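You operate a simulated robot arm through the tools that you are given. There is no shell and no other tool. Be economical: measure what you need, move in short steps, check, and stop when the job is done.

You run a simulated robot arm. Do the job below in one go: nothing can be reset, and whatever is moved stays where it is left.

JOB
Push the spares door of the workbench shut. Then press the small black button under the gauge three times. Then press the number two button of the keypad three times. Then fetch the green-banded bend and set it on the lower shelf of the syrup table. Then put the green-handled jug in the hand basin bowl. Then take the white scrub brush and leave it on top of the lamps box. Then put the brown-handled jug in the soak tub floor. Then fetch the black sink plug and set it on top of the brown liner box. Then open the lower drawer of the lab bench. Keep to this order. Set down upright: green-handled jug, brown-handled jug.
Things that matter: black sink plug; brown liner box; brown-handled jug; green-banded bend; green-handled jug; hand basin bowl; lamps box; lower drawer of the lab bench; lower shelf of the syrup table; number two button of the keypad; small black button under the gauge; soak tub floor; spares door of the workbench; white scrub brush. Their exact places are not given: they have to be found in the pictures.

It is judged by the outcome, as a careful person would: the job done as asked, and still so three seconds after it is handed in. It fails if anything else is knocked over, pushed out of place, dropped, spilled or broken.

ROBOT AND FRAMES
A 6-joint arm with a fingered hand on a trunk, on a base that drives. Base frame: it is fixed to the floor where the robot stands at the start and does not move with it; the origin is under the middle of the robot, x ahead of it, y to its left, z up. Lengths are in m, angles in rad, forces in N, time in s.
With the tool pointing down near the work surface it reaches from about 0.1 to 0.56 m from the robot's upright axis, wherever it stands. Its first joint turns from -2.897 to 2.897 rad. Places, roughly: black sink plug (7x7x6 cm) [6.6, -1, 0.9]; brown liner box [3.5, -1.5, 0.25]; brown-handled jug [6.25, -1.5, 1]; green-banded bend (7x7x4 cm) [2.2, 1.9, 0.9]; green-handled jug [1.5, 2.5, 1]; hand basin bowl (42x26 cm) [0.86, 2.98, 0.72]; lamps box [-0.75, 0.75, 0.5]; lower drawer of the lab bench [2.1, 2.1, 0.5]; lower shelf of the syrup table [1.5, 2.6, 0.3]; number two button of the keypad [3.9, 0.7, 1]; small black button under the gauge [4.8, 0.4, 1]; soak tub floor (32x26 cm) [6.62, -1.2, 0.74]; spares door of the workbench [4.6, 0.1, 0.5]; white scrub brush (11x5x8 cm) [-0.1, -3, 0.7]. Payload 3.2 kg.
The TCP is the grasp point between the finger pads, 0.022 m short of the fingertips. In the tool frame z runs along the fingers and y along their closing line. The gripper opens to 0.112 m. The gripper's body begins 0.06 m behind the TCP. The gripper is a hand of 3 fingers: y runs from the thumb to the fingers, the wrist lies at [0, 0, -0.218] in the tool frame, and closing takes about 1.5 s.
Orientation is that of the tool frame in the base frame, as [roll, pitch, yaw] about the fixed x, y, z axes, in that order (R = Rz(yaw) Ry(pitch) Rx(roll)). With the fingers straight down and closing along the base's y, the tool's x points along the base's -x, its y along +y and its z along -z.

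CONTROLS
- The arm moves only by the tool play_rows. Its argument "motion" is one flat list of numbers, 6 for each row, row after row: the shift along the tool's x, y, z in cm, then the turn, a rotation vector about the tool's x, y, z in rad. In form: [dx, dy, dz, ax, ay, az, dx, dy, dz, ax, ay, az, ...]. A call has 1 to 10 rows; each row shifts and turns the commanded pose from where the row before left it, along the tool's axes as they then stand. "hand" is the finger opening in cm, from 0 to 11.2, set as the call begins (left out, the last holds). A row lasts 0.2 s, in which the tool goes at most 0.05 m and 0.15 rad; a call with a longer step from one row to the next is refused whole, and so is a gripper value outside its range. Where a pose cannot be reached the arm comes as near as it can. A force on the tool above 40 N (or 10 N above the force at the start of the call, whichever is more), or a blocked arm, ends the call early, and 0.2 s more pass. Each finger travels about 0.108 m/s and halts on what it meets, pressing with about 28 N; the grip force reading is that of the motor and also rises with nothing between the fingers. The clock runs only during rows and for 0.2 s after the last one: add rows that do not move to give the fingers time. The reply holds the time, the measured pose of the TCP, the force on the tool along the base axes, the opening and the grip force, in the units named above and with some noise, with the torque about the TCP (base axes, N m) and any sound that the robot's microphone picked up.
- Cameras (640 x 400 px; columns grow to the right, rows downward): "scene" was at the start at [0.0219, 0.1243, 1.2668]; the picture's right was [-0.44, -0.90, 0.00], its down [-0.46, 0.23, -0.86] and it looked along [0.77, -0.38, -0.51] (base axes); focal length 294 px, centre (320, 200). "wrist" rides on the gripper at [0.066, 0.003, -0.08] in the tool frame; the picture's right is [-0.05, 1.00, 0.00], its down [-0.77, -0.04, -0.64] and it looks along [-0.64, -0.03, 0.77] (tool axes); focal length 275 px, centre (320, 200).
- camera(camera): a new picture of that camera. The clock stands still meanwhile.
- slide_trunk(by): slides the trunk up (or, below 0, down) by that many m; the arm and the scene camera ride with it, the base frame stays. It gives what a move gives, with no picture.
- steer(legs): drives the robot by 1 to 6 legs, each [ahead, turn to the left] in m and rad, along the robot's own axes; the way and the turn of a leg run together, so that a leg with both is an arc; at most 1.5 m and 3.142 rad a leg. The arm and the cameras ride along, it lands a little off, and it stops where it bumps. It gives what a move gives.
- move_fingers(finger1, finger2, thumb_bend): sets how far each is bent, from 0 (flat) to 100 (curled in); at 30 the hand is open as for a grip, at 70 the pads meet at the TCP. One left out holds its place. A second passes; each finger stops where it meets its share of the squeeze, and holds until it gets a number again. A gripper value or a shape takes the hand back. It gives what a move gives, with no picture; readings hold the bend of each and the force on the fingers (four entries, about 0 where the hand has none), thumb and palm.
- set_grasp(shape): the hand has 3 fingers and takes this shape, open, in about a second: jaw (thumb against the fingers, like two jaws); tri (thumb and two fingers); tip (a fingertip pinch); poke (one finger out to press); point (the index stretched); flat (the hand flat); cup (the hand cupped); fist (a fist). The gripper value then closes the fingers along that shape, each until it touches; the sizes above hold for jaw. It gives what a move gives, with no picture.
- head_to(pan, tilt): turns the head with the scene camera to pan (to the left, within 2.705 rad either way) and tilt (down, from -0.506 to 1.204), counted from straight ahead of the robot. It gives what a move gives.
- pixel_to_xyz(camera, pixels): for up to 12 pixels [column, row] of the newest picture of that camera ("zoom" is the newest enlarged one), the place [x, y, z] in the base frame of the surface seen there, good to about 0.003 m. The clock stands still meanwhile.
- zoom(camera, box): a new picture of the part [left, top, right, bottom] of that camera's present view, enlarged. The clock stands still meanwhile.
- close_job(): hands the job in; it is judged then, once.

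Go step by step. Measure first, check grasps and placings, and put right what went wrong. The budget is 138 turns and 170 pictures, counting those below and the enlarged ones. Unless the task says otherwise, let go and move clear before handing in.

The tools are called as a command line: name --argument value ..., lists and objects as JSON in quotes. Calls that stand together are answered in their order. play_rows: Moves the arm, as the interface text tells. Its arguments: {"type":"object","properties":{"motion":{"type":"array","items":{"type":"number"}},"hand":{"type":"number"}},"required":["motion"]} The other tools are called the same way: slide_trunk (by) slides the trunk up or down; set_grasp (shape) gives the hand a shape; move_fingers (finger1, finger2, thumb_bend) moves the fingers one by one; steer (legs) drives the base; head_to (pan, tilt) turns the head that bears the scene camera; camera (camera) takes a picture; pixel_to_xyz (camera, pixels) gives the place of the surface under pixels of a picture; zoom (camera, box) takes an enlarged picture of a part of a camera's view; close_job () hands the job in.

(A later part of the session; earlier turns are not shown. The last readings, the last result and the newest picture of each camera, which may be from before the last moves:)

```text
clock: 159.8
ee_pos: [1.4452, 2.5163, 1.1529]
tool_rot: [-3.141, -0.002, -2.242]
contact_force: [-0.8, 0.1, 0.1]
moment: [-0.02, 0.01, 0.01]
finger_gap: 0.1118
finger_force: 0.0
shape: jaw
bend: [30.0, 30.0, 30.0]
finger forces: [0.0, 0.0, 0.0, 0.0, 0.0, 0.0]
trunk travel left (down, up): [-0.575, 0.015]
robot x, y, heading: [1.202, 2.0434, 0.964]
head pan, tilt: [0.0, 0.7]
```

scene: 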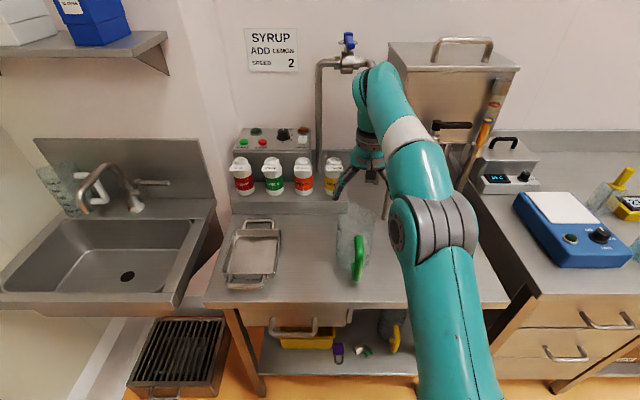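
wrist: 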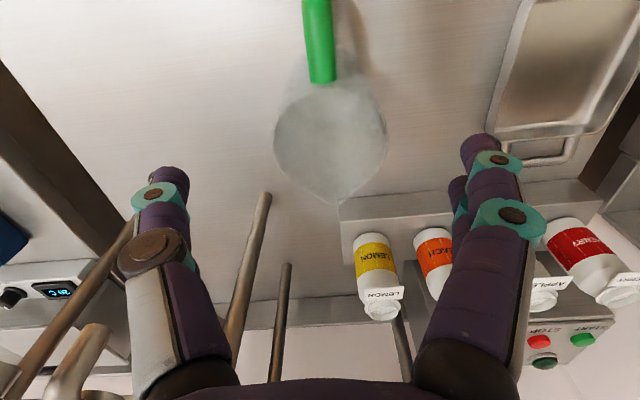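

play_rows --motion '[-1.92, 0.5, 0, 0, 0, 0, 0, 0, 4.5, 0, 0, 0, 0, 0, 4.5, 0, 0, 0, 0, 0, 0, 0, 0, 0]'

camera --camera "wrist"

pixel_to_xyz --camera "wrist" --pixels '[[250, 140], [260, 140], [400, 140], [410, 140], [195, 175], [200, 175], [440, 150], [435, 190]]'

zoom --camera "scene" --box '[310, 130, 430, 290]'

```text
clock: 160.8
ee_pos: [1.4487, 2.5239, 1.0621]
tool_rot: [-3.14, 0.0, -2.241]
contact_force: [-0.9, 1.1, -0.5]
moment: [0.0, 0.02, 0.0]
finger_gap: 0.1117
finger_force: 0.0
shape: jaw
bend: [30.0, 30.0, 30.0]
finger forces: [0.1, 0.0, 0.0, 0.0, 0.1, 0.0]
out of reach, approached as far as the arm can: row 1
trunk travel left (down, up): [-0.575, 0.015]
robot x, y, heading: [1.203, 2.0443, 0.963]
head pan, tilt: [0.0, 0.7]
```

```text
108 pictures are left
```

wrist: 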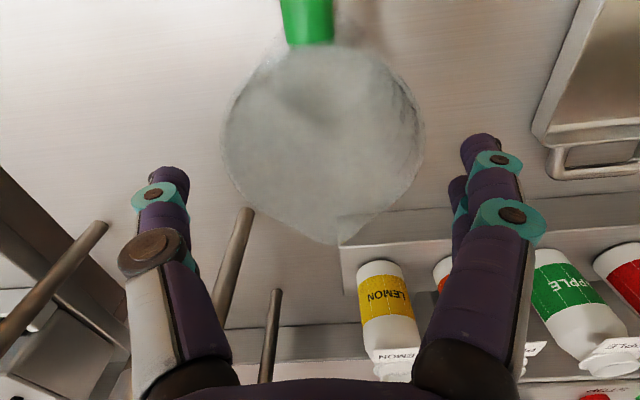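

```text
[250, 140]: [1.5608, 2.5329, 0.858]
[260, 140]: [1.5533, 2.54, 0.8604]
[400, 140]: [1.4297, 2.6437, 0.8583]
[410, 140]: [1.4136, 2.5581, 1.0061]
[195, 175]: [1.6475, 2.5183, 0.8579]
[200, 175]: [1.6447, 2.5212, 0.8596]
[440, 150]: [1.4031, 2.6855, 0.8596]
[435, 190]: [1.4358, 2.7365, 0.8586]
```

```text
2.50 times, centred on (370, 210) of scene
```

zoom: 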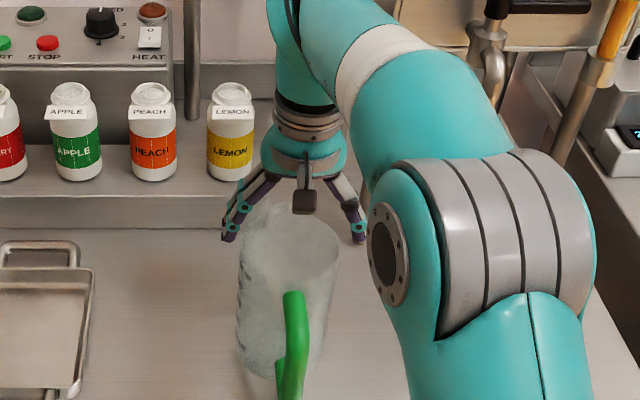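

The mouth is centred between fingers (224–424 px vs. fingers at 190/462). I'll shift 1.1 cm forward and descend around the body.

play_rows --motion '[0, 0, 2, 0, 0, 0, -1.1, 0.2, 0, 0, 0, 0, 0, 0, 2, 0, 0, 0, 0, 0, 2, 0, 0, 0, 0, 0, 2.2, 0, 0, 0, 0, 0, 0, 0, 0, 0]'

camera --camera "wrist"

zoom --camera "scene" --box '[310, 130, 430, 290]'

```text
clock: 161.9
ee_pos: [1.4566, 2.5355, 0.9992]
tool_rot: [3.141, 0.022, -2.238]
contact_force: [1.7, -3.1, 23.0]
moment: [-0.26, -0.2, 0.11]
finger_gap: 0.111
finger_force: 0.0
shape: jaw
bend: [28.0, 30.0, 30.0]
finger forces: [11.0, 1.6, 0.0, 0.0, 19.8, 0.0]
trunk travel left (down, up): [-0.575, 0.015]
robot x, y, heading: [1.203, 2.0433, 0.964]
head pan, tilt: [0.0, 0.7]
stopped in row 5: the force on the tool passed its limit at 55 N (the readings are from after the stop); the commanded pose is now the measured one
```

```text
106 pictures are left
```

wrist: 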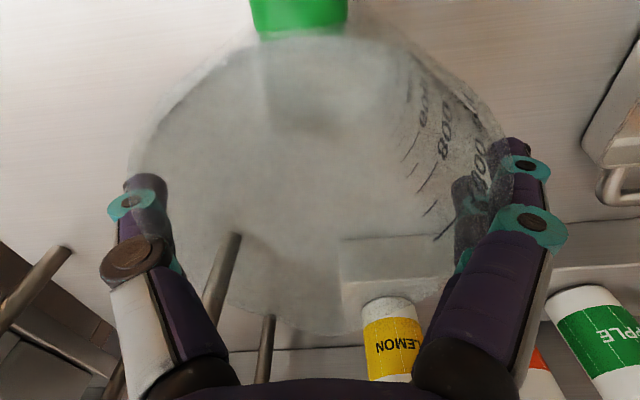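

```text
2.50 times, centred on (370, 210) of scene
```

zoom: 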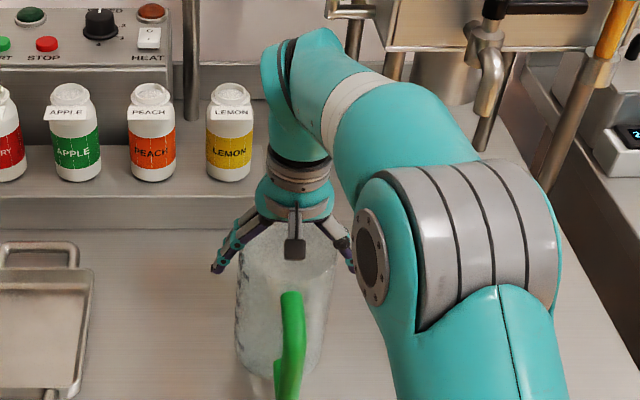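

The splayed fingers wedged on the rim (so pads hold best right at rim level). I'll rise 0.8 cm to relieve, then close on the wall just below the rim.

play_rows --motion '[0, 0, -0.4, 0, 0, 0, 0, 0, -0.4, 0, 0, 0, 0, 0, 0, 0, -0.02, 0]'

camera --camera "wrist"

```text
clock: 162.7
ee_pos: [1.4543, 2.5352, 1.0025]
tool_rot: [3.14, 0.033, -2.238]
contact_force: [-0.1, 0.5, -1.1]
moment: [0.0, -0.03, -0.01]
finger_gap: 0.1119
finger_force: 0.0
shape: jaw
bend: [27.0, 30.0, 29.0]
finger forces: [7.7, 0.4, 0.0, 0.1, 8.4, 0.1]
trunk travel left (down, up): [-0.575, 0.015]
robot x, y, heading: [1.1986, 2.0448, 0.968]
head pan, tilt: [0.0, 0.7]
```

```text
104 pictures are left
```

wrist: 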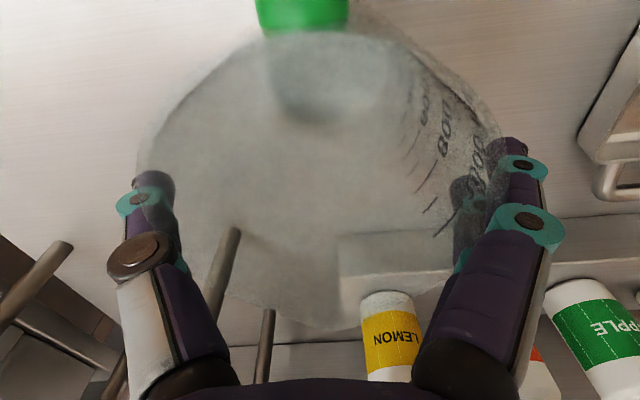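

Snug contact on both sides. Closing now to grip the wall below the rim.

play_rows --motion '[0, 0, 0, 0, 0, 0, 0, 0, 0, 0, 0, 0, 0, 0, 0, 0, 0, 0, 0, 0, 0, 0, 0, 0, 0, 0, 0, 0, 0, 0]' --hand 5

camera --camera "wrist"

```text
clock: 163.9
ee_pos: [1.4565, 2.5362, 1.0029]
tool_rot: [3.139, 0.035, -2.238]
contact_force: [-0.6, 0.1, 0.2]
moment: [0.01, -0.05, 0.03]
finger_gap: 0.0888
finger_force: 27.6
shape: jaw
bend: [60.0, 68.0, 11.0]
finger forces: [26.3, 13.6, 0.1, 0.0, 39.8, 0.0]
trunk travel left (down, up): [-0.575, 0.015]
robot x, y, heading: [1.2023, 2.0427, 0.967]
head pan, tilt: [0.0, 0.7]
```

```text
103 pictures are left
```

wrist: 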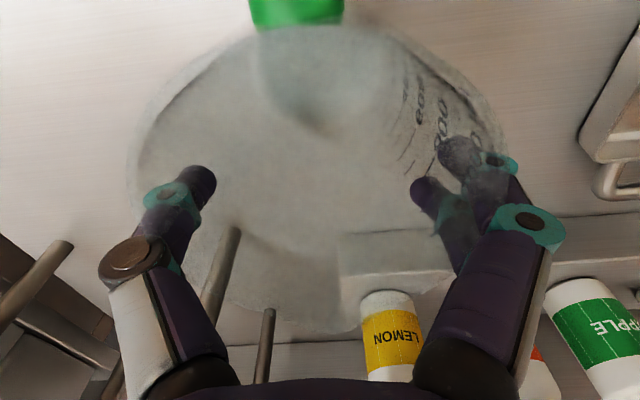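

Grip forces are balanced (40 N thumb vs. 40 N fingers). Test-lift by 3 cm.

play_rows --motion '[0, 0, -1, 0, 0, 0, 0, 0, -1, 0, 0, 0, 0, 0, -1, 0, 0, 0, 0, 0, 0, 0, 0, 0]'

camera --camera "wrist"

zoom --camera "scene" --box '[310, 130, 430, 290]'

```text
clock: 164.9
ee_pos: [1.4558, 2.5344, 1.0322]
tool_rot: [-3.141, 0.033, -2.24]
contact_force: [0.5, -1.0, -1.7]
moment: [0.06, -0.02, 0.0]
finger_gap: 0.0887
finger_force: 28.2
shape: jaw
bend: [60.0, 68.0, 11.0]
finger forces: [25.7, 13.8, 0.1, 0.0, 39.1, 0.0]
trunk travel left (down, up): [-0.575, 0.015]
robot x, y, heading: [1.203, 2.0411, 0.97]
head pan, tilt: [0.0, 0.7]
```

```text
102 pictures are left
```

wrist: 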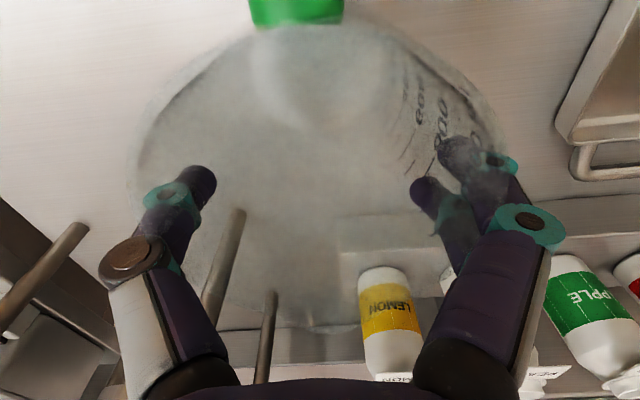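

```text
2.50 times, centred on (370, 210) of scene
```

zoom: 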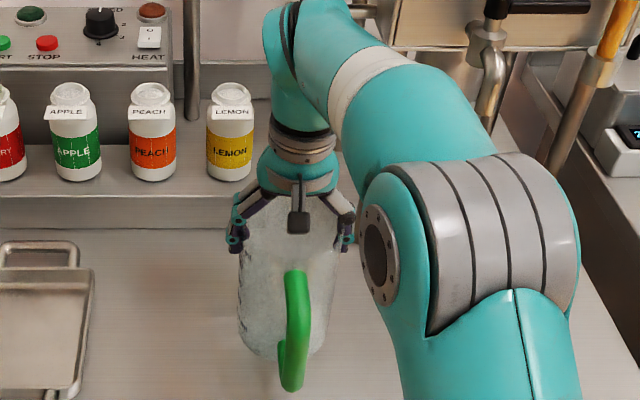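

The jug hangs upright in the hand. I'll lift more, back off, turn right and reverse toward the basin (so the arm doesn't swing into the side wall), then face the wall again.

play_rows --motion '[0, 0, -2.5, 0, 0, 0, 0, 0, -2.5, 0, 0, 0, 0, 0, -2, 0, 0, 0, 0, 0, 0, 0, 0, 0]'

steer --legs '[[-0.4, 0], [0, -1.598], [-0.66, 0], [0, 1.571]]'

camera --camera "scene"

camera --camera "wrist"

```text
clock: 165.9
ee_pos: [1.4537, 2.5333, 1.1027]
tool_rot: [3.14, 0.035, -2.239]
contact_force: [-0.2, -0.2, -1.4]
moment: [0.04, -0.05, -0.01]
finger_gap: 0.0888
finger_force: 28.6
shape: jaw
bend: [61.0, 69.0, 11.0]
finger forces: [24.2, 13.6, 0.0, 0.1, 37.6, 0.0]
trunk travel left (down, up): [-0.575, 0.015]
robot x, y, heading: [1.2011, 2.0414, 0.97]
head pan, tilt: [0.0, 0.7]
```

```text
clock: 179.4
ee_pos: [0.6855, 2.5801, 1.1025]
tool_rot: [3.141, 0.036, -2.241]
contact_force: [-0.5, 0.3, -2.3]
moment: [0.07, -0.04, 0.02]
finger_gap: 0.0889
finger_force: 28.0
shape: jaw
bend: [61.0, 69.0, 11.0]
finger forces: [23.6, 13.7, 0.1, 0.1, 36.7, 0.1]
trunk travel left (down, up): [-0.575, 0.015]
robot x, y, heading: [0.4325, 2.0891, 0.967]
head pan, tilt: [0.0, 0.7]
```

```text
100 pictures are left
```

scene: 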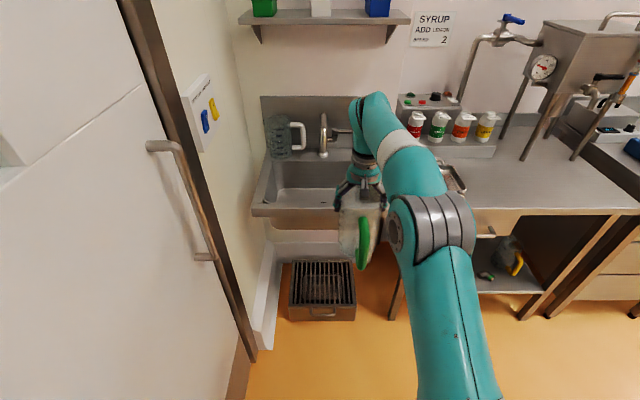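

```text
99 pictures are left
```

wrist: 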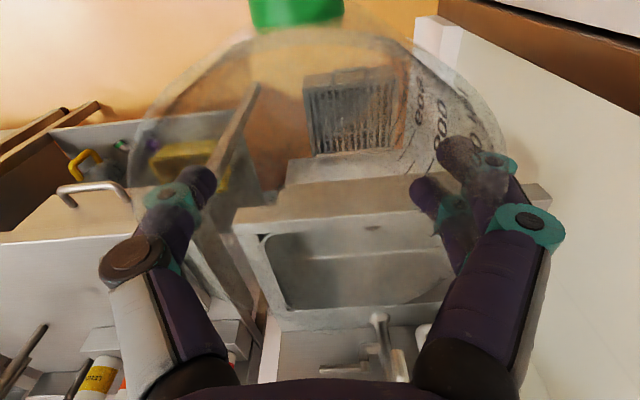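

Measure the bowl edges, floor and the faucet.

zoom --camera "scene" --box '[230, 80, 420, 230]'

pixel_to_xyz --camera "scene" --pixels '[[300, 190], [330, 195], [275, 195], [323, 155], [325, 118], [265, 210], [310, 203], [270, 160], [335, 135], [310, 163]]'

pixel_to_xyz --camera "wrist" --pixels '[[300, 235], [275, 295], [330, 265], [330, 300], [400, 220], [378, 318], [390, 350], [240, 225]]'

```text
2.67 times, centred on (325, 155) of scene
```

zoom: 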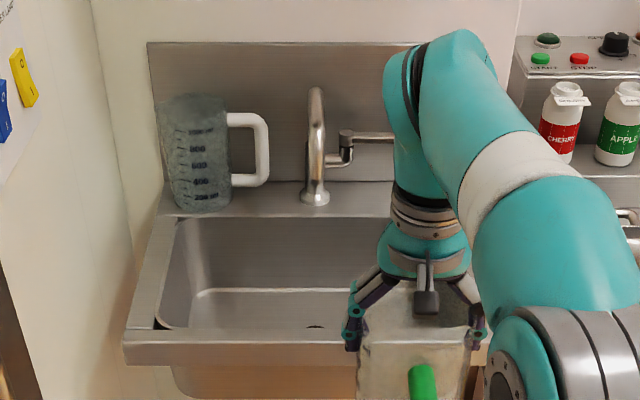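

```text
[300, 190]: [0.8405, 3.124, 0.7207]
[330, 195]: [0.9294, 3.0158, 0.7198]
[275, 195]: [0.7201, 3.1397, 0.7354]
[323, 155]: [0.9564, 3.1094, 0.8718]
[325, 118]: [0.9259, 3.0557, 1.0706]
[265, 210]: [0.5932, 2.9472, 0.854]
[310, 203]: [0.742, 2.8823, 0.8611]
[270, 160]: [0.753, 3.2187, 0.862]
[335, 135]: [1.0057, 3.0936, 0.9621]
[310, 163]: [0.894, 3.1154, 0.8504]
```

```text
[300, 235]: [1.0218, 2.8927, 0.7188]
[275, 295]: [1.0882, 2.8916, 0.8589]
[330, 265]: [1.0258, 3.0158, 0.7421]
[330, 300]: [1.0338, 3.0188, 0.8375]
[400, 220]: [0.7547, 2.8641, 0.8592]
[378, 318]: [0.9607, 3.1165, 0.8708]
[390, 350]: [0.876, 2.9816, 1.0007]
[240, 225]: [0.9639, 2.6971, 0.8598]
```

pixel_to_xyz --camera "scene" --pixels '[[292, 318], [352, 318], [322, 306], [322, 285], [300, 218], [275, 214], [460, 190], [390, 320]]'

```text
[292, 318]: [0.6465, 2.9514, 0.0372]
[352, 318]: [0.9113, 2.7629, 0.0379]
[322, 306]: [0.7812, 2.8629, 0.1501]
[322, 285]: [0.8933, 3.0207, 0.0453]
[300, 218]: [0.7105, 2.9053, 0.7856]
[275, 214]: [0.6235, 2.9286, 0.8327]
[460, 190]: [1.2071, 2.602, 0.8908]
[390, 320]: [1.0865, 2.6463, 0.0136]
```

Sink front edge is at n≈2.736 and the floor box front at 2.77. I'll shift the jug 3.7 cm right to clear the spout, then drive in 0.42 m.

play_rows --motion '[0, -1.9, 0, 0, 0, 0, 0, -1.8, 0, 0, 0, 0]'

steer --legs '[[0.42, 0]]'

camera --camera "scene"

camera --camera "wrist"

```text
clock: 180.0
ee_pos: [0.714, 2.5574, 1.1013]
tool_rot: [3.14, 0.032, -2.24]
contact_force: [-0.2, 0.1, -1.8]
moment: [0.04, -0.04, -0.01]
finger_gap: 0.0884
finger_force: 27.8
shape: jaw
bend: [61.0, 69.0, 11.0]
finger forces: [23.4, 13.7, 0.1, 0.0, 36.7, 0.0]
trunk travel left (down, up): [-0.575, 0.015]
robot x, y, heading: [0.4296, 2.089, 0.964]
head pan, tilt: [0.0, 0.7]
```

```text
clock: 182.6
ee_pos: [0.9546, 2.9026, 1.1012]
tool_rot: [3.14, 0.033, -2.243]
contact_force: [0.5, 0.7, -1.6]
moment: [0.06, -0.02, 0.01]
finger_gap: 0.0887
finger_force: 27.7
shape: jaw
bend: [61.0, 69.0, 11.0]
finger forces: [23.4, 13.6, 0.0, 0.0, 36.7, 0.0]
trunk travel left (down, up): [-0.575, 0.015]
robot x, y, heading: [0.6738, 2.4354, 0.967]
head pan, tilt: [0.0, 0.7]
```

```text
97 pictures are left
```

scene: 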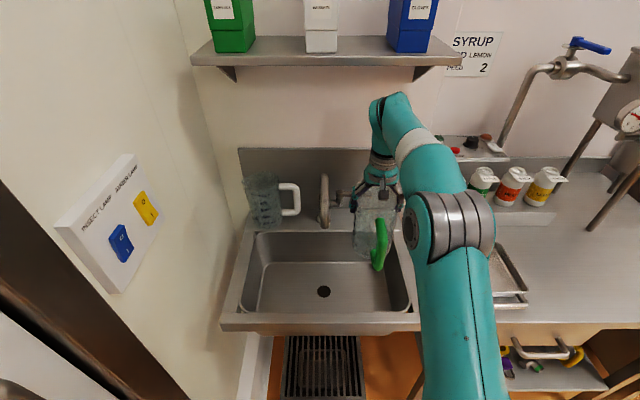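

```text
96 pictures are left
```

wrist: 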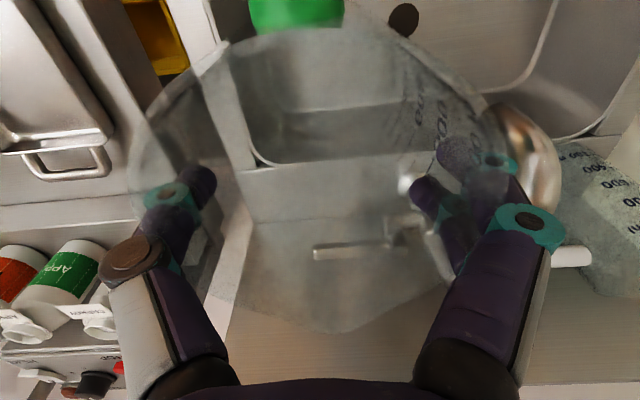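

Position is right of the spout. I'll nudge forward 1.5 cm, right 0.8 cm, and lower 12 cm, then check.

play_rows --motion '[-1.5, -0.8, 0, 0, -0.03, 0, 0, 0, 4, 0, 0, 0, 0, 0, 4, 0, 0, 0, 0, 0, 4, 0, 0, 0, 0, 0, 0, 0, 0, 0]'

zoom --camera "scene" --box '[220, 140, 440, 340]'

pixel_to_xyz --camera "scene" --pixels '[[325, 312], [370, 314], [400, 290], [410, 310], [380, 300], [395, 262], [300, 305], [370, 290]]'

```text
clock: 183.8
ee_pos: [0.9736, 2.9156, 0.9818]
tool_rot: [3.14, 0.063, -2.244]
contact_force: [-0.9, 0.2, -1.4]
moment: [0.1, -0.05, -0.01]
finger_gap: 0.0885
finger_force: 27.8
shape: jaw
bend: [61.0, 69.0, 53.0]
finger forces: [20.8, 13.8, 0.0, 0.1, 33.9, 0.0]
trunk travel left (down, up): [-0.575, 0.015]
robot x, y, heading: [0.6685, 2.4318, 0.966]
head pan, tilt: [0.0, 0.7]
```

```text
2.00 times, centred on (330, 240) of scene
```

zoom: 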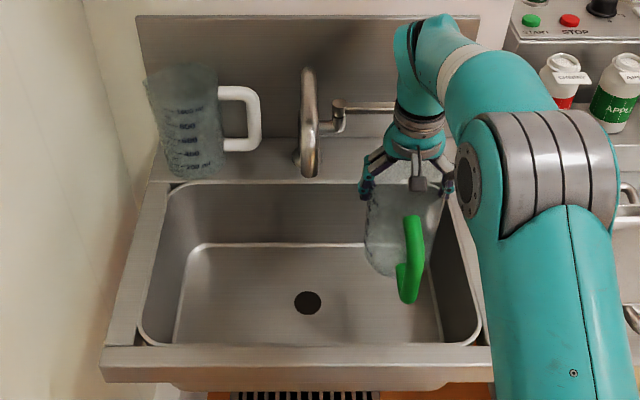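

```text
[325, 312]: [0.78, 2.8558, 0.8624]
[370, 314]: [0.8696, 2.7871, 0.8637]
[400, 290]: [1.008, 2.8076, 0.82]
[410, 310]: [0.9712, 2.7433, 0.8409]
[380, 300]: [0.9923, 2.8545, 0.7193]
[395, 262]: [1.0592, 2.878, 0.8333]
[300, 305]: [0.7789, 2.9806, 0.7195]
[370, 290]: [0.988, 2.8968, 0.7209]
```

Jug bottom is well inside the bowl outline. I'll correct the small tilt, nudge back/left 1 cm and lower to just above the floor.

play_rows --motion '[-1.0, 0.7, 0, 0, 0.028, 0, 0, 0, 3.5, 0, 0, 0, 0, 0, 3.5, 0, 0, 0, 0, 0, 3, 0, 0, 0, 0, 0, 0, 0, 0, 0]'

zoom --camera "scene" --box '[220, 140, 440, 340]'

camera --camera "wrist"

```text
clock: 185.0
ee_pos: [0.977, 2.9297, 0.8821]
tool_rot: [3.138, 0.037, -2.242]
contact_force: [0.0, 0.2, -2.3]
moment: [0.04, -0.01, 0.0]
finger_gap: 0.0885
finger_force: 28.4
shape: jaw
bend: [61.0, 69.0, 53.0]
finger forces: [20.2, 13.5, 0.0, 0.0, 32.9, 0.0]
trunk travel left (down, up): [-0.575, 0.015]
robot x, y, heading: [0.6715, 2.4367, 0.958]
head pan, tilt: [0.0, 0.7]
```

```text
2.00 times, centred on (330, 240) of scene
```

zoom: 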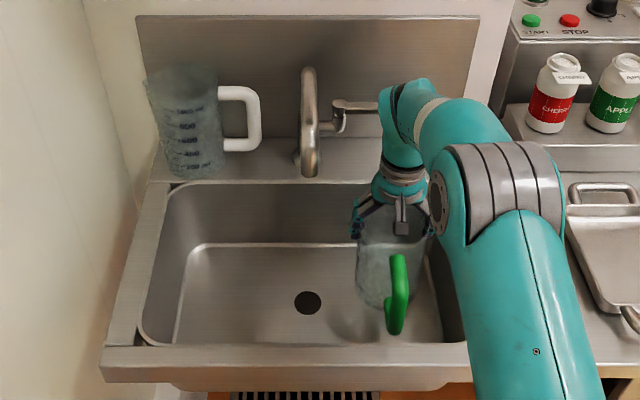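

```text
93 pictures are left
```

wrist: 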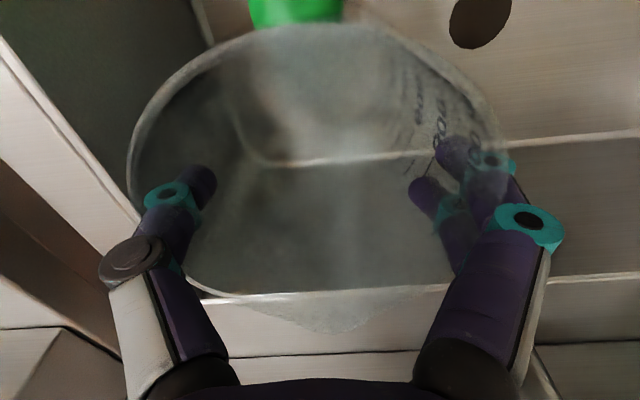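

Lower the last ~2 cm in small steps, watching the force.

play_rows --motion '[0, 0, 0.6, 0, 0, 0, 0, 0, 0.6, 0, 0, 0, 0, 0, 0.3, 0, 0, 0, 0, 0, 0.2, 0, 0, 0, 0, 0, 0.2, 0, 0, 0]'

```text
clock: 186.2
ee_pos: [0.9767, 2.9303, 0.8636]
tool_rot: [3.14, 0.036, -2.243]
contact_force: [0.4, 0.0, -1.5]
moment: [0.05, -0.03, -0.01]
finger_gap: 0.0882
finger_force: 28.2
shape: jaw
bend: [61.0, 69.0, 53.0]
finger forces: [19.9, 13.7, 0.0, 0.0, 32.7, 0.1]
trunk travel left (down, up): [-0.575, 0.015]
robot x, y, heading: [0.6693, 2.438, 0.968]
head pan, tilt: [0.0, 0.7]
```

play_rows --motion '[0, 0, 0.2, 0, 0, 0, 0, 0, 0.2, 0, 0, 0, 0, 0, 0.2, 0, 0, 0]'

```text
clock: 187.0
ee_pos: [0.9773, 2.9302, 0.8589]
tool_rot: [3.139, 0.038, -2.243]
contact_force: [1.5, 0.7, 7.1]
moment: [-0.05, 0.15, 0.01]
finger_gap: 0.0881
finger_force: 27.9
shape: jaw
bend: [61.0, 69.0, 53.0]
finger forces: [21.1, 13.5, 0.1, 0.0, 34.4, 0.0]
trunk travel left (down, up): [-0.575, 0.015]
robot x, y, heading: [0.6715, 2.4332, 0.961]
head pan, tilt: [0.0, 0.7]
```

Contact felt (7 N up). I'll open each finger wide (bend 12) so they clear the rim.

move_fingers --finger1 14 --finger2 14 --thumb_bend 14

camera --camera "wrist"

```text
clock: 188.0
ee_pos: [0.9764, 2.9301, 0.8573]
tool_rot: [3.14, 0.036, -2.243]
contact_force: [0.7, 0.2, 3.1]
moment: [-0.09, -0.09, 0.0]
finger_gap: 0.1391
finger_force: 1.6
shape: fingers
bend: [14.0, 14.0, 12.0]
finger forces: [0.2, 0.0, 0.0, 0.0, 2.9, 0.0]
trunk travel left (down, up): [-0.575, 0.015]
robot x, y, heading: [0.6721, 2.4357, 0.962]
head pan, tilt: [0.0, 0.7]
```

```text
92 pictures are left
```

wrist: 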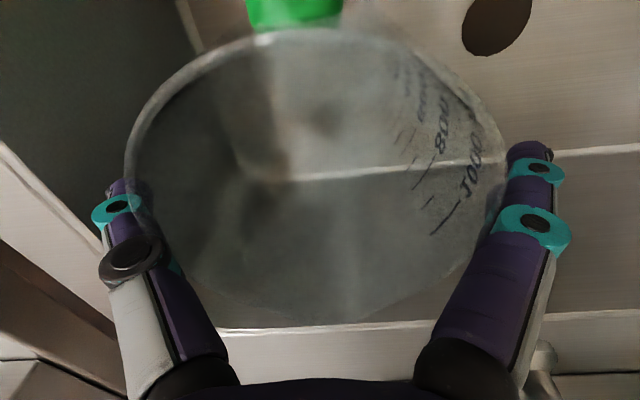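

Released; thumb barely touches, so I'll shift 0.4 cm toward the thumb side and rise.

play_rows --motion '[0, -0.4, 0, 0, 0, 0, 0, 0, -1.5, 0, 0, 0, 0, 0, -2, 0, 0, 0, 0, 0, -3, 0, 0, 0, 0, 0, -4, 0, 0, 0, 0, 0, -4, 0, 0, 0, 0, 0, -4, 0, 0, 0, 0, 0, -4, 0, 0, 0]'

camera --camera "scene"

```text
clock: 189.8
ee_pos: [0.9746, 2.921, 1.0831]
tool_rot: [3.139, 0.037, -2.243]
contact_force: [0.3, -0.2, 0.8]
moment: [-0.03, 0.01, -0.08]
finger_gap: 0.1377
finger_force: 0.1
shape: fingers
bend: [14.0, 14.0, 14.0]
finger forces: [0.0, 0.1, 0.0, 0.0, 0.0, 0.0]
trunk travel left (down, up): [-0.575, 0.015]
robot x, y, heading: [0.6732, 2.4381, 0.964]
head pan, tilt: [0.0, 0.7]
```

```text
91 pictures are left
```

scene: 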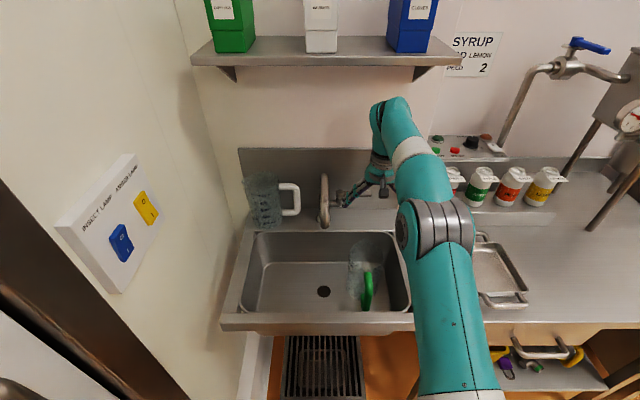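

The green-handled jug stands upright in the bowl. Next, the scrub brush: I'll set the hand back to jaw, back off, and drive toward the start area facing −y.

set_grasp --shape "jaw"

steer --legs '[[-0.45, 0], [0, -2.535], [1.3, 0], [0.8, 0]]'

head_to --pan -0.1 --tilt 0.45

camera --camera "scene"

head_to --pan -1.9 --tilt 0.6

camera --camera "scene"

```text
clock: 190.7
ee_pos: [0.9753, 2.9206, 1.0828]
tool_rot: [3.139, 0.038, -2.243]
contact_force: [0.0, 0.8, -0.8]
moment: [-0.02, 0.0, 0.0]
finger_gap: 0.1119
finger_force: 0.0
shape: jaw
bend: [30.0, 30.0, 30.0]
finger forces: [0.0, 0.0, 0.0, 0.0, 0.0, 0.1]
trunk travel left (down, up): [-0.575, 0.015]
robot x, y, heading: [0.6711, 2.4356, 0.964]
head pan, tilt: [0.0, 0.7]
```

```text
clock: 209.4
ee_pos: [0.4219, -0.5992, 1.0837]
tool_rot: [3.14, 0.037, 1.499]
contact_force: [0.0, -0.2, 0.7]
moment: [-0.04, 0.04, 0.0]
finger_gap: 0.112
finger_force: 0.0
shape: jaw
bend: [30.0, 30.0, 30.0]
finger forces: [0.0, 0.1, 0.0, 0.0, 0.0, 0.0]
trunk travel left (down, up): [-0.575, 0.015]
robot x, y, heading: [0.3969, -0.0283, -1.583]
head pan, tilt: [0.0, 0.7]
```

```text
clock: 210.2
ee_pos: [0.4219, -0.5982, 1.0825]
tool_rot: [3.138, 0.036, 1.498]
contact_force: [-1.0, 0.3, 0.3]
moment: [-0.01, -0.02, -0.01]
finger_gap: 0.112
finger_force: 0.1
shape: jaw
bend: [30.0, 30.0, 30.0]
finger forces: [0.0, 0.0, 0.0, 0.0, 0.0, 0.0]
trunk travel left (down, up): [-0.575, 0.015]
robot x, y, heading: [0.4006, -0.0232, -1.577]
head pan, tilt: [-0.099, 0.45]
```

```text
90 pictures are left
```

scene: 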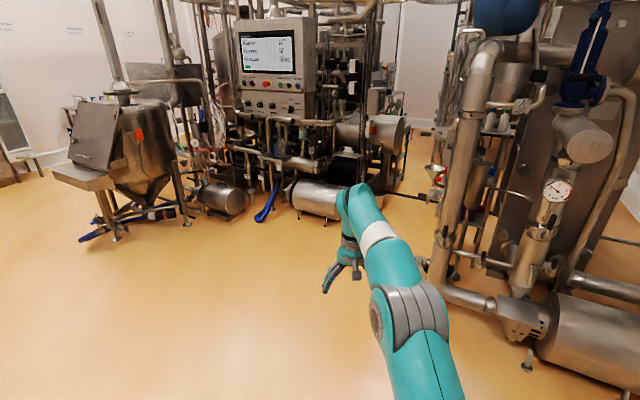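

```text
clock: 212.0
ee_pos: [0.4197, -0.5981, 1.0835]
tool_rot: [3.139, 0.036, 1.5]
contact_force: [0.1, -0.5, -0.2]
moment: [0.0, 0.02, -0.03]
finger_gap: 0.112
finger_force: 0.0
shape: jaw
bend: [30.0, 30.0, 30.0]
finger forces: [0.0, 0.0, 0.0, 0.0, 0.0, 0.0]
trunk travel left (down, up): [-0.575, 0.015]
robot x, y, heading: [0.3972, -0.0251, -1.577]
head pan, tilt: [-1.901, 0.6]
```

```text
89 pictures are left
```

scene: 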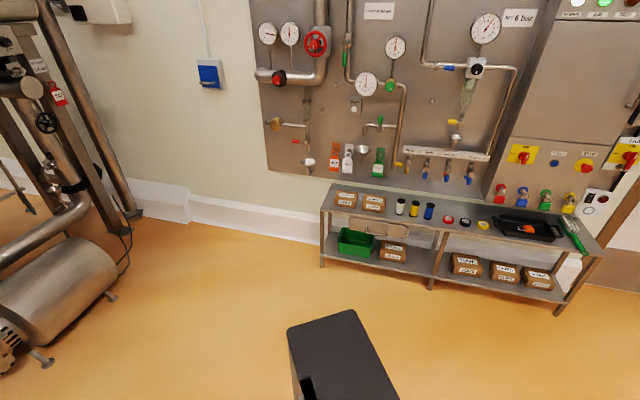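

The dark box at the bottom is the robot's own rear. I'll zoom the bench boxes to find "LAMPS", and measure them.

zoom --camera "scene" --box '[315, 170, 615, 320]'

pixel_to_xyz --camera "scene" --pixels '[[346, 194], [374, 198], [346, 206], [374, 210], [322, 213], [555, 313], [435, 290], [530, 270], [468, 262], [395, 247], [320, 265], [590, 250]]'

head_to --pan -0.2 --tilt 0.35

zoom --camera "scene" --box '[240, 80, 480, 280]'

```text
2.13 times, centred on (465, 245) of scene
```

zoom: 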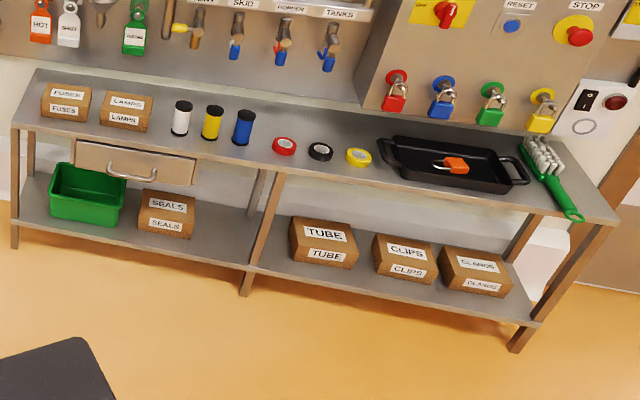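

```text
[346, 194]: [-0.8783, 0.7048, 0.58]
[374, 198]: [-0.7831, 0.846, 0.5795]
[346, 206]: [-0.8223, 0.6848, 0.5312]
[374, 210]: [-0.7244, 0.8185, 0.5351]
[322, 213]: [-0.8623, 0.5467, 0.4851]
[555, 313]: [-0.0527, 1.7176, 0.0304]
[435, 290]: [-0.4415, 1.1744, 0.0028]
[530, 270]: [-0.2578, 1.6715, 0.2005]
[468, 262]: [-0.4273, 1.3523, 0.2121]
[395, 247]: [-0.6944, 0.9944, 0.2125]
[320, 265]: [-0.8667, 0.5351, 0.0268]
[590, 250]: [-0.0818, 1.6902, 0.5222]
```

```text
clock: 213.7
ee_pos: [0.4202, -0.5995, 1.0825]
tool_rot: [3.14, 0.037, 1.498]
contact_force: [0.7, -0.5, -0.3]
moment: [0.02, 0.03, 0.01]
finger_gap: 0.1122
finger_force: 0.3
shape: jaw
bend: [30.0, 30.0, 30.0]
finger forces: [0.1, 0.1, 0.0, 0.0, 0.0, 0.0]
trunk travel left (down, up): [-0.575, 0.015]
robot x, y, heading: [0.3987, -0.0278, -1.58]
head pan, tilt: [-0.201, 0.351]
```

```text
2.00 times, centred on (360, 180) of scene
```

zoom: 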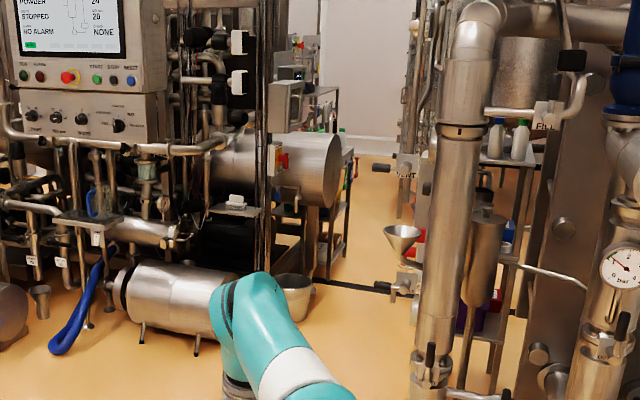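

The LAMPS box top is at about (−0.78,0.85,0.58). A white brush-like thing is on a little shelf at zoom (236,203); I'll measure and zoom on it.

pixel_to_xyz --camera "zoom" --pixels '[[236, 200], [225, 208], [250, 210], [490, 300], [300, 290], [180, 320], [400, 245], [430, 370], [260, 215]]'

zoom --camera "scene" --box '[330, 150, 400, 210]'

```text
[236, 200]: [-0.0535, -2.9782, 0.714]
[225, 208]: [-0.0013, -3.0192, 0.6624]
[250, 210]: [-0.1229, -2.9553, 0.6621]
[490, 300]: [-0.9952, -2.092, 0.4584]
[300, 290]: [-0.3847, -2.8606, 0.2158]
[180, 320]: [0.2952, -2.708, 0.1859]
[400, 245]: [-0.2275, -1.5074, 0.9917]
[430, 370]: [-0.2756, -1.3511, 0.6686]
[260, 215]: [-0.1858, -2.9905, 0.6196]
```

```text
6.67 times, centred on (365, 180) of scene
```

zoom: 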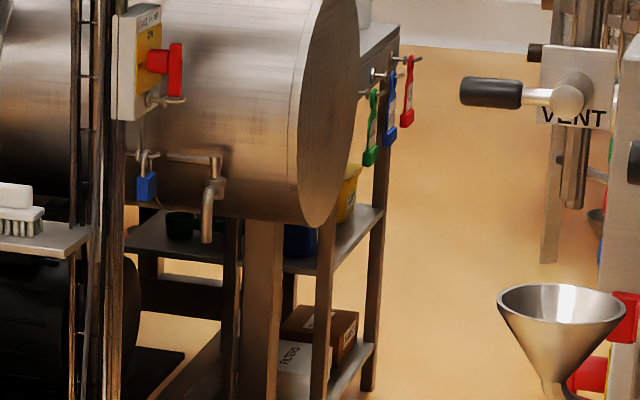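

The brush lies on a small tray at (−0.05,−2.98,0.71). I'll drive to y≈−1.5 and look more closely at the surroundings.

steer --legs '[[1.4, 0]]'

head_to --pan -0.2 --tilt 0.55

camera --camera "scene"

```text
clock: 220.7
ee_pos: [0.4196, -1.999, 1.083]
tool_rot: [3.141, 0.035, 1.506]
contact_force: [0.1, -0.7, 0.7]
moment: [-0.01, 0.01, 0.01]
finger_gap: 0.112
finger_force: 0.1
shape: jaw
bend: [30.0, 30.0, 30.0]
finger forces: [0.0, 0.0, 0.0, 0.0, 0.0, 0.1]
trunk travel left (down, up): [-0.575, 0.015]
robot x, y, heading: [0.3903, -1.4266, -1.573]
head pan, tilt: [-0.201, 0.351]
```

```text
clock: 221.4
ee_pos: [0.4198, -1.9993, 1.0834]
tool_rot: [3.14, 0.035, 1.507]
contact_force: [-0.3, 0.0, -0.3]
moment: [-0.03, 0.02, -0.05]
finger_gap: 0.112
finger_force: 0.0
shape: jaw
bend: [30.0, 30.0, 30.0]
finger forces: [0.0, 0.0, 0.1, 0.1, 0.0, 0.0]
trunk travel left (down, up): [-0.575, 0.015]
robot x, y, heading: [0.3933, -1.428, -1.573]
head pan, tilt: [-0.201, 0.55]
```

```text
85 pictures are left
```

scene: 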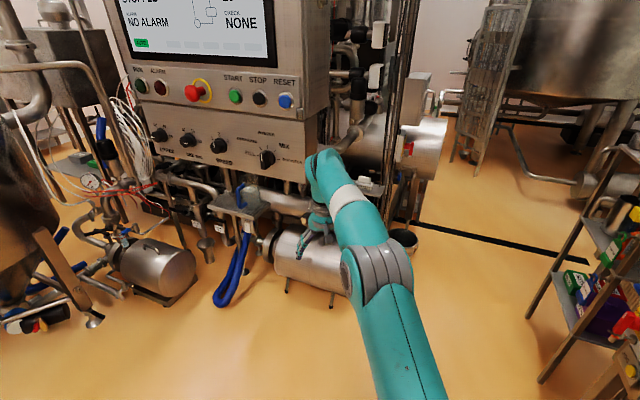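

zoom --camera "scene" --box '[290, 100, 470, 260]'

pixel_to_xyz --camera "scene" --pixels '[[290, 285], [332, 300], [370, 182], [358, 188], [420, 210], [395, 100], [300, 180], [230, 200], [355, 20], [425, 245], [222, 300], [400, 160]]'

```text
2.50 times, centred on (380, 180) of scene
```

zoom: 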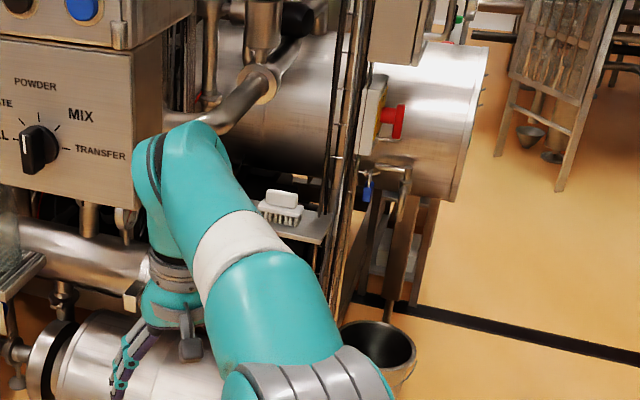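

```text
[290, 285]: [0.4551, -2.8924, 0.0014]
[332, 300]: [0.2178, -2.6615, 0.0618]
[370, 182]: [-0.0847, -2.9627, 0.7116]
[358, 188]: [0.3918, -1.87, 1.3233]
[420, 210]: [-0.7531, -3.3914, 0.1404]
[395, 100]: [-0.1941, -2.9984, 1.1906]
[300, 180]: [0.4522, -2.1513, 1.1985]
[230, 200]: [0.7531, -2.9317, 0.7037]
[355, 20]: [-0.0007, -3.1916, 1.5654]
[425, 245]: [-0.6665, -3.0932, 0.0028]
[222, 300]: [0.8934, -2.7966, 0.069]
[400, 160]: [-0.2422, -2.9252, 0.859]
```

zoom --camera "scene" --box '[350, 165, 400, 205]'

pixel_to_xyz --camera "zoom" --pixels '[[255, 160], [210, 160], [300, 165], [200, 200], [330, 205], [260, 185], [170, 230], [395, 240], [380, 290], [255, 235], [440, 130], [420, 200]]'

```text
10.00 times, centred on (375, 185) of scene
```

zoom: 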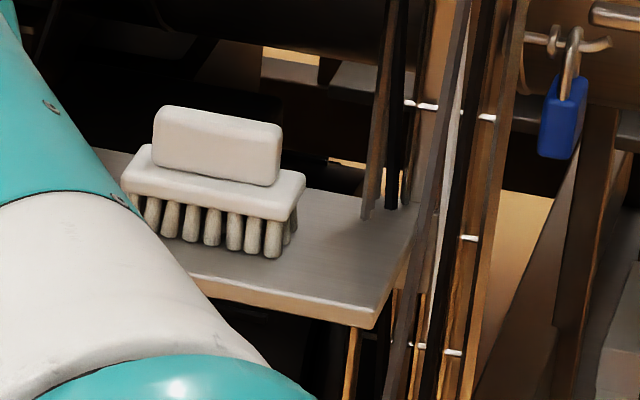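

```text
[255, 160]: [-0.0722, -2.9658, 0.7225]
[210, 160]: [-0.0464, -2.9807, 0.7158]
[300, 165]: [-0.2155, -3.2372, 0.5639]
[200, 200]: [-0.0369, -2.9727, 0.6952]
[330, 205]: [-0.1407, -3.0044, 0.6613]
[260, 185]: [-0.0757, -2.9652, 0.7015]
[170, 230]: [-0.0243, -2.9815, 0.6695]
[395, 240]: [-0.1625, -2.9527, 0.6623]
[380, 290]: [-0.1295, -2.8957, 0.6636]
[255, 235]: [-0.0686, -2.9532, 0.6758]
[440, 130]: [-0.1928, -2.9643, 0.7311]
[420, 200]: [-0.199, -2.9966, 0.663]
```

The tray is rotated ~30° with its front facing (0.5,0.87). I'll measure the MIX box, the motor's right end and pail relative to the brush before choosing a standing place.

pixel_to_xyz --camera "scene" --pixels '[[350, 130], [343, 178], [325, 190], [275, 280], [290, 240], [335, 250], [348, 295], [412, 235], [400, 235], [370, 130], [380, 140], [365, 160]]'

```text
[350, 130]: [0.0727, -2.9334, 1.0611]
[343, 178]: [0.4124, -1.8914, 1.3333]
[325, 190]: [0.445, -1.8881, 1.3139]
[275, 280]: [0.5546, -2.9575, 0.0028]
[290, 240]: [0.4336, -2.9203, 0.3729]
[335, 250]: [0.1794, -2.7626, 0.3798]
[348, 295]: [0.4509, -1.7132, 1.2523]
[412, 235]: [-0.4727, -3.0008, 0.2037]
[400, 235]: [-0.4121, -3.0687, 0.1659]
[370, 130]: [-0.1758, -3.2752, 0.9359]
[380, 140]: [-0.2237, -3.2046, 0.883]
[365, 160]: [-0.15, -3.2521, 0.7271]
```

Plan: approach square-on with a pitched hand, standing at about (0.305,−2.31) heading −2.09, and grip the brush handle along its 8 cm length. First pitch the hand and pull it in, then drive.

play_rows --motion '[3.5, 0, 0, 0, 0, 0, 3.5, 0, 0, 0, 0, 0, 0, 0, 0, 0, -0.148, 0, 0, 0, 0, 0, -0.148, 0, 0, 0, 0, 0, -0.148, 0, 0, 0, 0, 0, -0.148, 0, 0, 0, 0, 0, -0.148, 0, 0, 0, 0, 0, -0.148, 0]'

steer --legs '[[0, -0.097], [0.888, 0], [0, -0.424]]'

head_to --pan 0.0 --tilt 0.7

camera --camera "scene"

camera --camera "wrist"

```text
clock: 223.2
ee_pos: [0.4174, -1.9268, 1.0782]
tool_rot: [-3.113, 0.845, 1.508]
contact_force: [-0.3, 1.3, 0.5]
moment: [0.01, 0.01, 0.02]
finger_gap: 0.1121
finger_force: 0.1
shape: jaw
bend: [30.0, 30.0, 30.0]
finger forces: [0.1, 0.1, 0.1, 0.1, 0.0, 0.0]
out of reach, approached as far as the arm can: row 8
trunk travel left (down, up): [-0.575, 0.015]
robot x, y, heading: [0.3926, -1.4247, -1.572]
head pan, tilt: [-0.201, 0.55]
```

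```text
clock: 227.4
ee_pos: [0.292, -2.7127, 1.059]
tool_rot: [-3.099, 0.865, 1.416]
contact_force: [-4.6, -3.4, 52.6]
moment: [1.16, 4.72, 0.5]
finger_gap: 0.112
finger_force: 0.0
shape: jaw
bend: [30.0, 30.0, 0.0]
finger forces: [0.0, 0.0, 0.0, 0.1, 51.0, 0.0]
trunk travel left (down, up): [-0.575, 0.015]
robot x, y, heading: [0.3199, -2.1563, -1.678]
head pan, tilt: [-0.201, 0.55]
stopped in leg 2: the robot was blocked; the commanded pose is now the measured one
```

```text
clock: 228.2
ee_pos: [0.2846, -2.7031, 1.0634]
tool_rot: [-3.118, 0.872, 1.403]
contact_force: [-3.2, -18.0, 54.7]
moment: [0.83, 4.57, 1.54]
finger_gap: 0.1117
finger_force: 0.1
shape: jaw
bend: [30.0, 30.0, 0.0]
finger forces: [0.0, 0.0, 0.0, 0.0, 46.5, 0.1]
trunk travel left (down, up): [-0.575, 0.015]
robot x, y, heading: [0.3171, -2.1536, -1.673]
head pan, tilt: [0.0, 0.7]
```

```text
82 pictures are left
```

scene: 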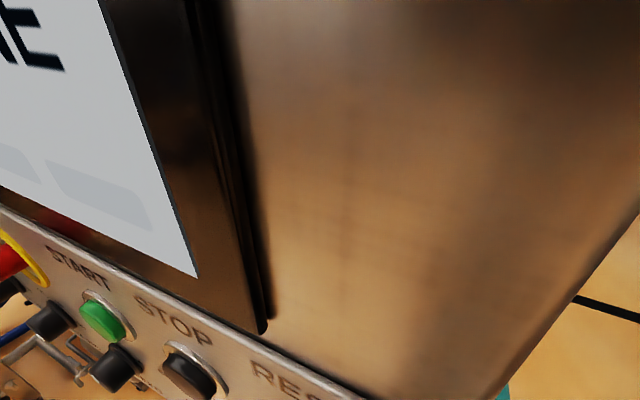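

```text
81 pictures are left
```

wrist: 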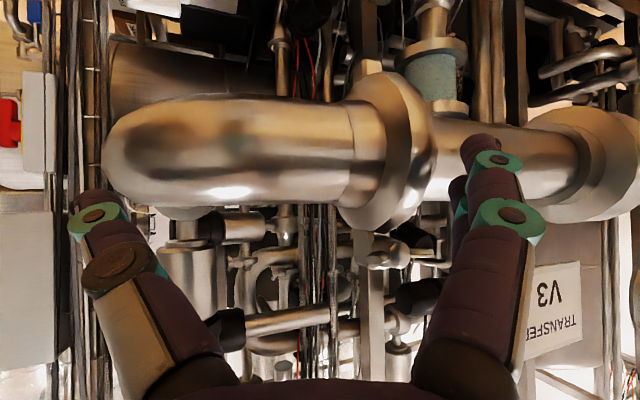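

The thumb ran into the protruding control panel (51 N) and the drive stopped. I'll reverse straight out and re-look.

steer --legs '[[-0.6, 0]]'

camera --camera "scene"

camera --camera "wrist"

```text
clock: 228.9
ee_pos: [0.2704, -2.7187, 1.0557]
tool_rot: [-3.117, 0.919, 1.413]
contact_force: [-20.3, -11.0, 46.6]
moment: [1.07, 3.5, 1.61]
finger_gap: 0.1119
finger_force: 0.1
shape: jaw
bend: [29.0, 24.0, 0.0]
finger forces: [0.1, 1.2, 0.0, 0.0, 44.7, 0.0]
trunk travel left (down, up): [-0.575, 0.015]
robot x, y, heading: [0.3192, -2.1552, -1.686]
head pan, tilt: [0.0, 0.7]
stopped in leg 1: the robot was blocked; the commanded pose is now the measured one
```

```text
80 pictures are left
```

scene: 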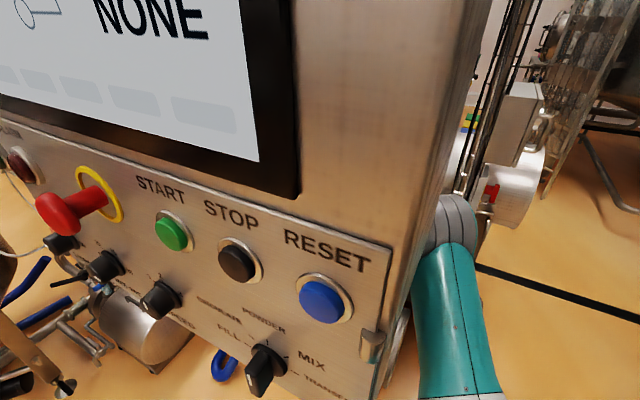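

```text
79 pictures are left
```

wrist: 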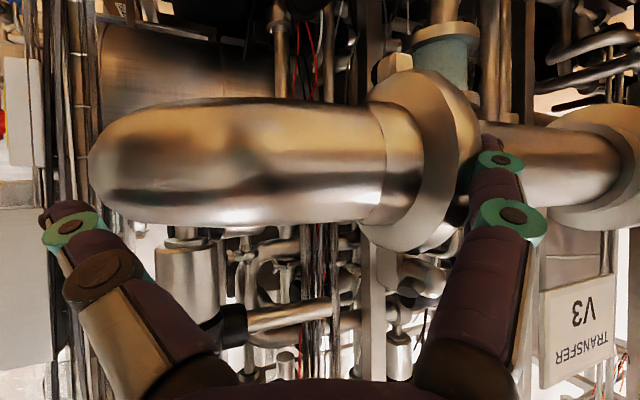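

The thumb is lodged on a pipe elbow beside the panel (force pushes it up and right). I'll lift the hand straight up a few centimetres to free it.

play_rows --motion '[-0.8, 0, -0.61, 0, 0, 0, -0.8, 0, -0.61, 0, 0, 0, -0.8, 0, -0.61, 0, 0, 0, -0.8, 0, -0.61, 0, 0, 0]'

camera --camera "wrist"

```text
clock: 229.2
ee_pos: [0.2651, -2.7176, 1.0503]
tool_rot: [-3.114, 0.94, 1.4]
contact_force: [-27.4, -10.6, 80.4]
moment: [2.37, 4.63, 2.33]
finger_gap: 0.112
finger_force: 0.0
shape: jaw
bend: [28.0, 18.0, 0.0]
finger forces: [1.0, 5.6, 0.1, 0.0, 73.6, 0.1]
trunk travel left (down, up): [-0.575, 0.015]
robot x, y, heading: [0.3209, -2.152, -1.689]
head pan, tilt: [0.0, 0.7]
stopped in row 1: the arm was blocked; the commanded pose is now the measured one
```

```text
78 pictures are left
```

wrist: 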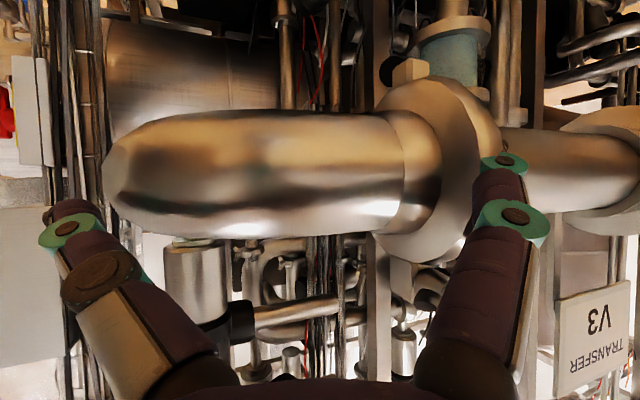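

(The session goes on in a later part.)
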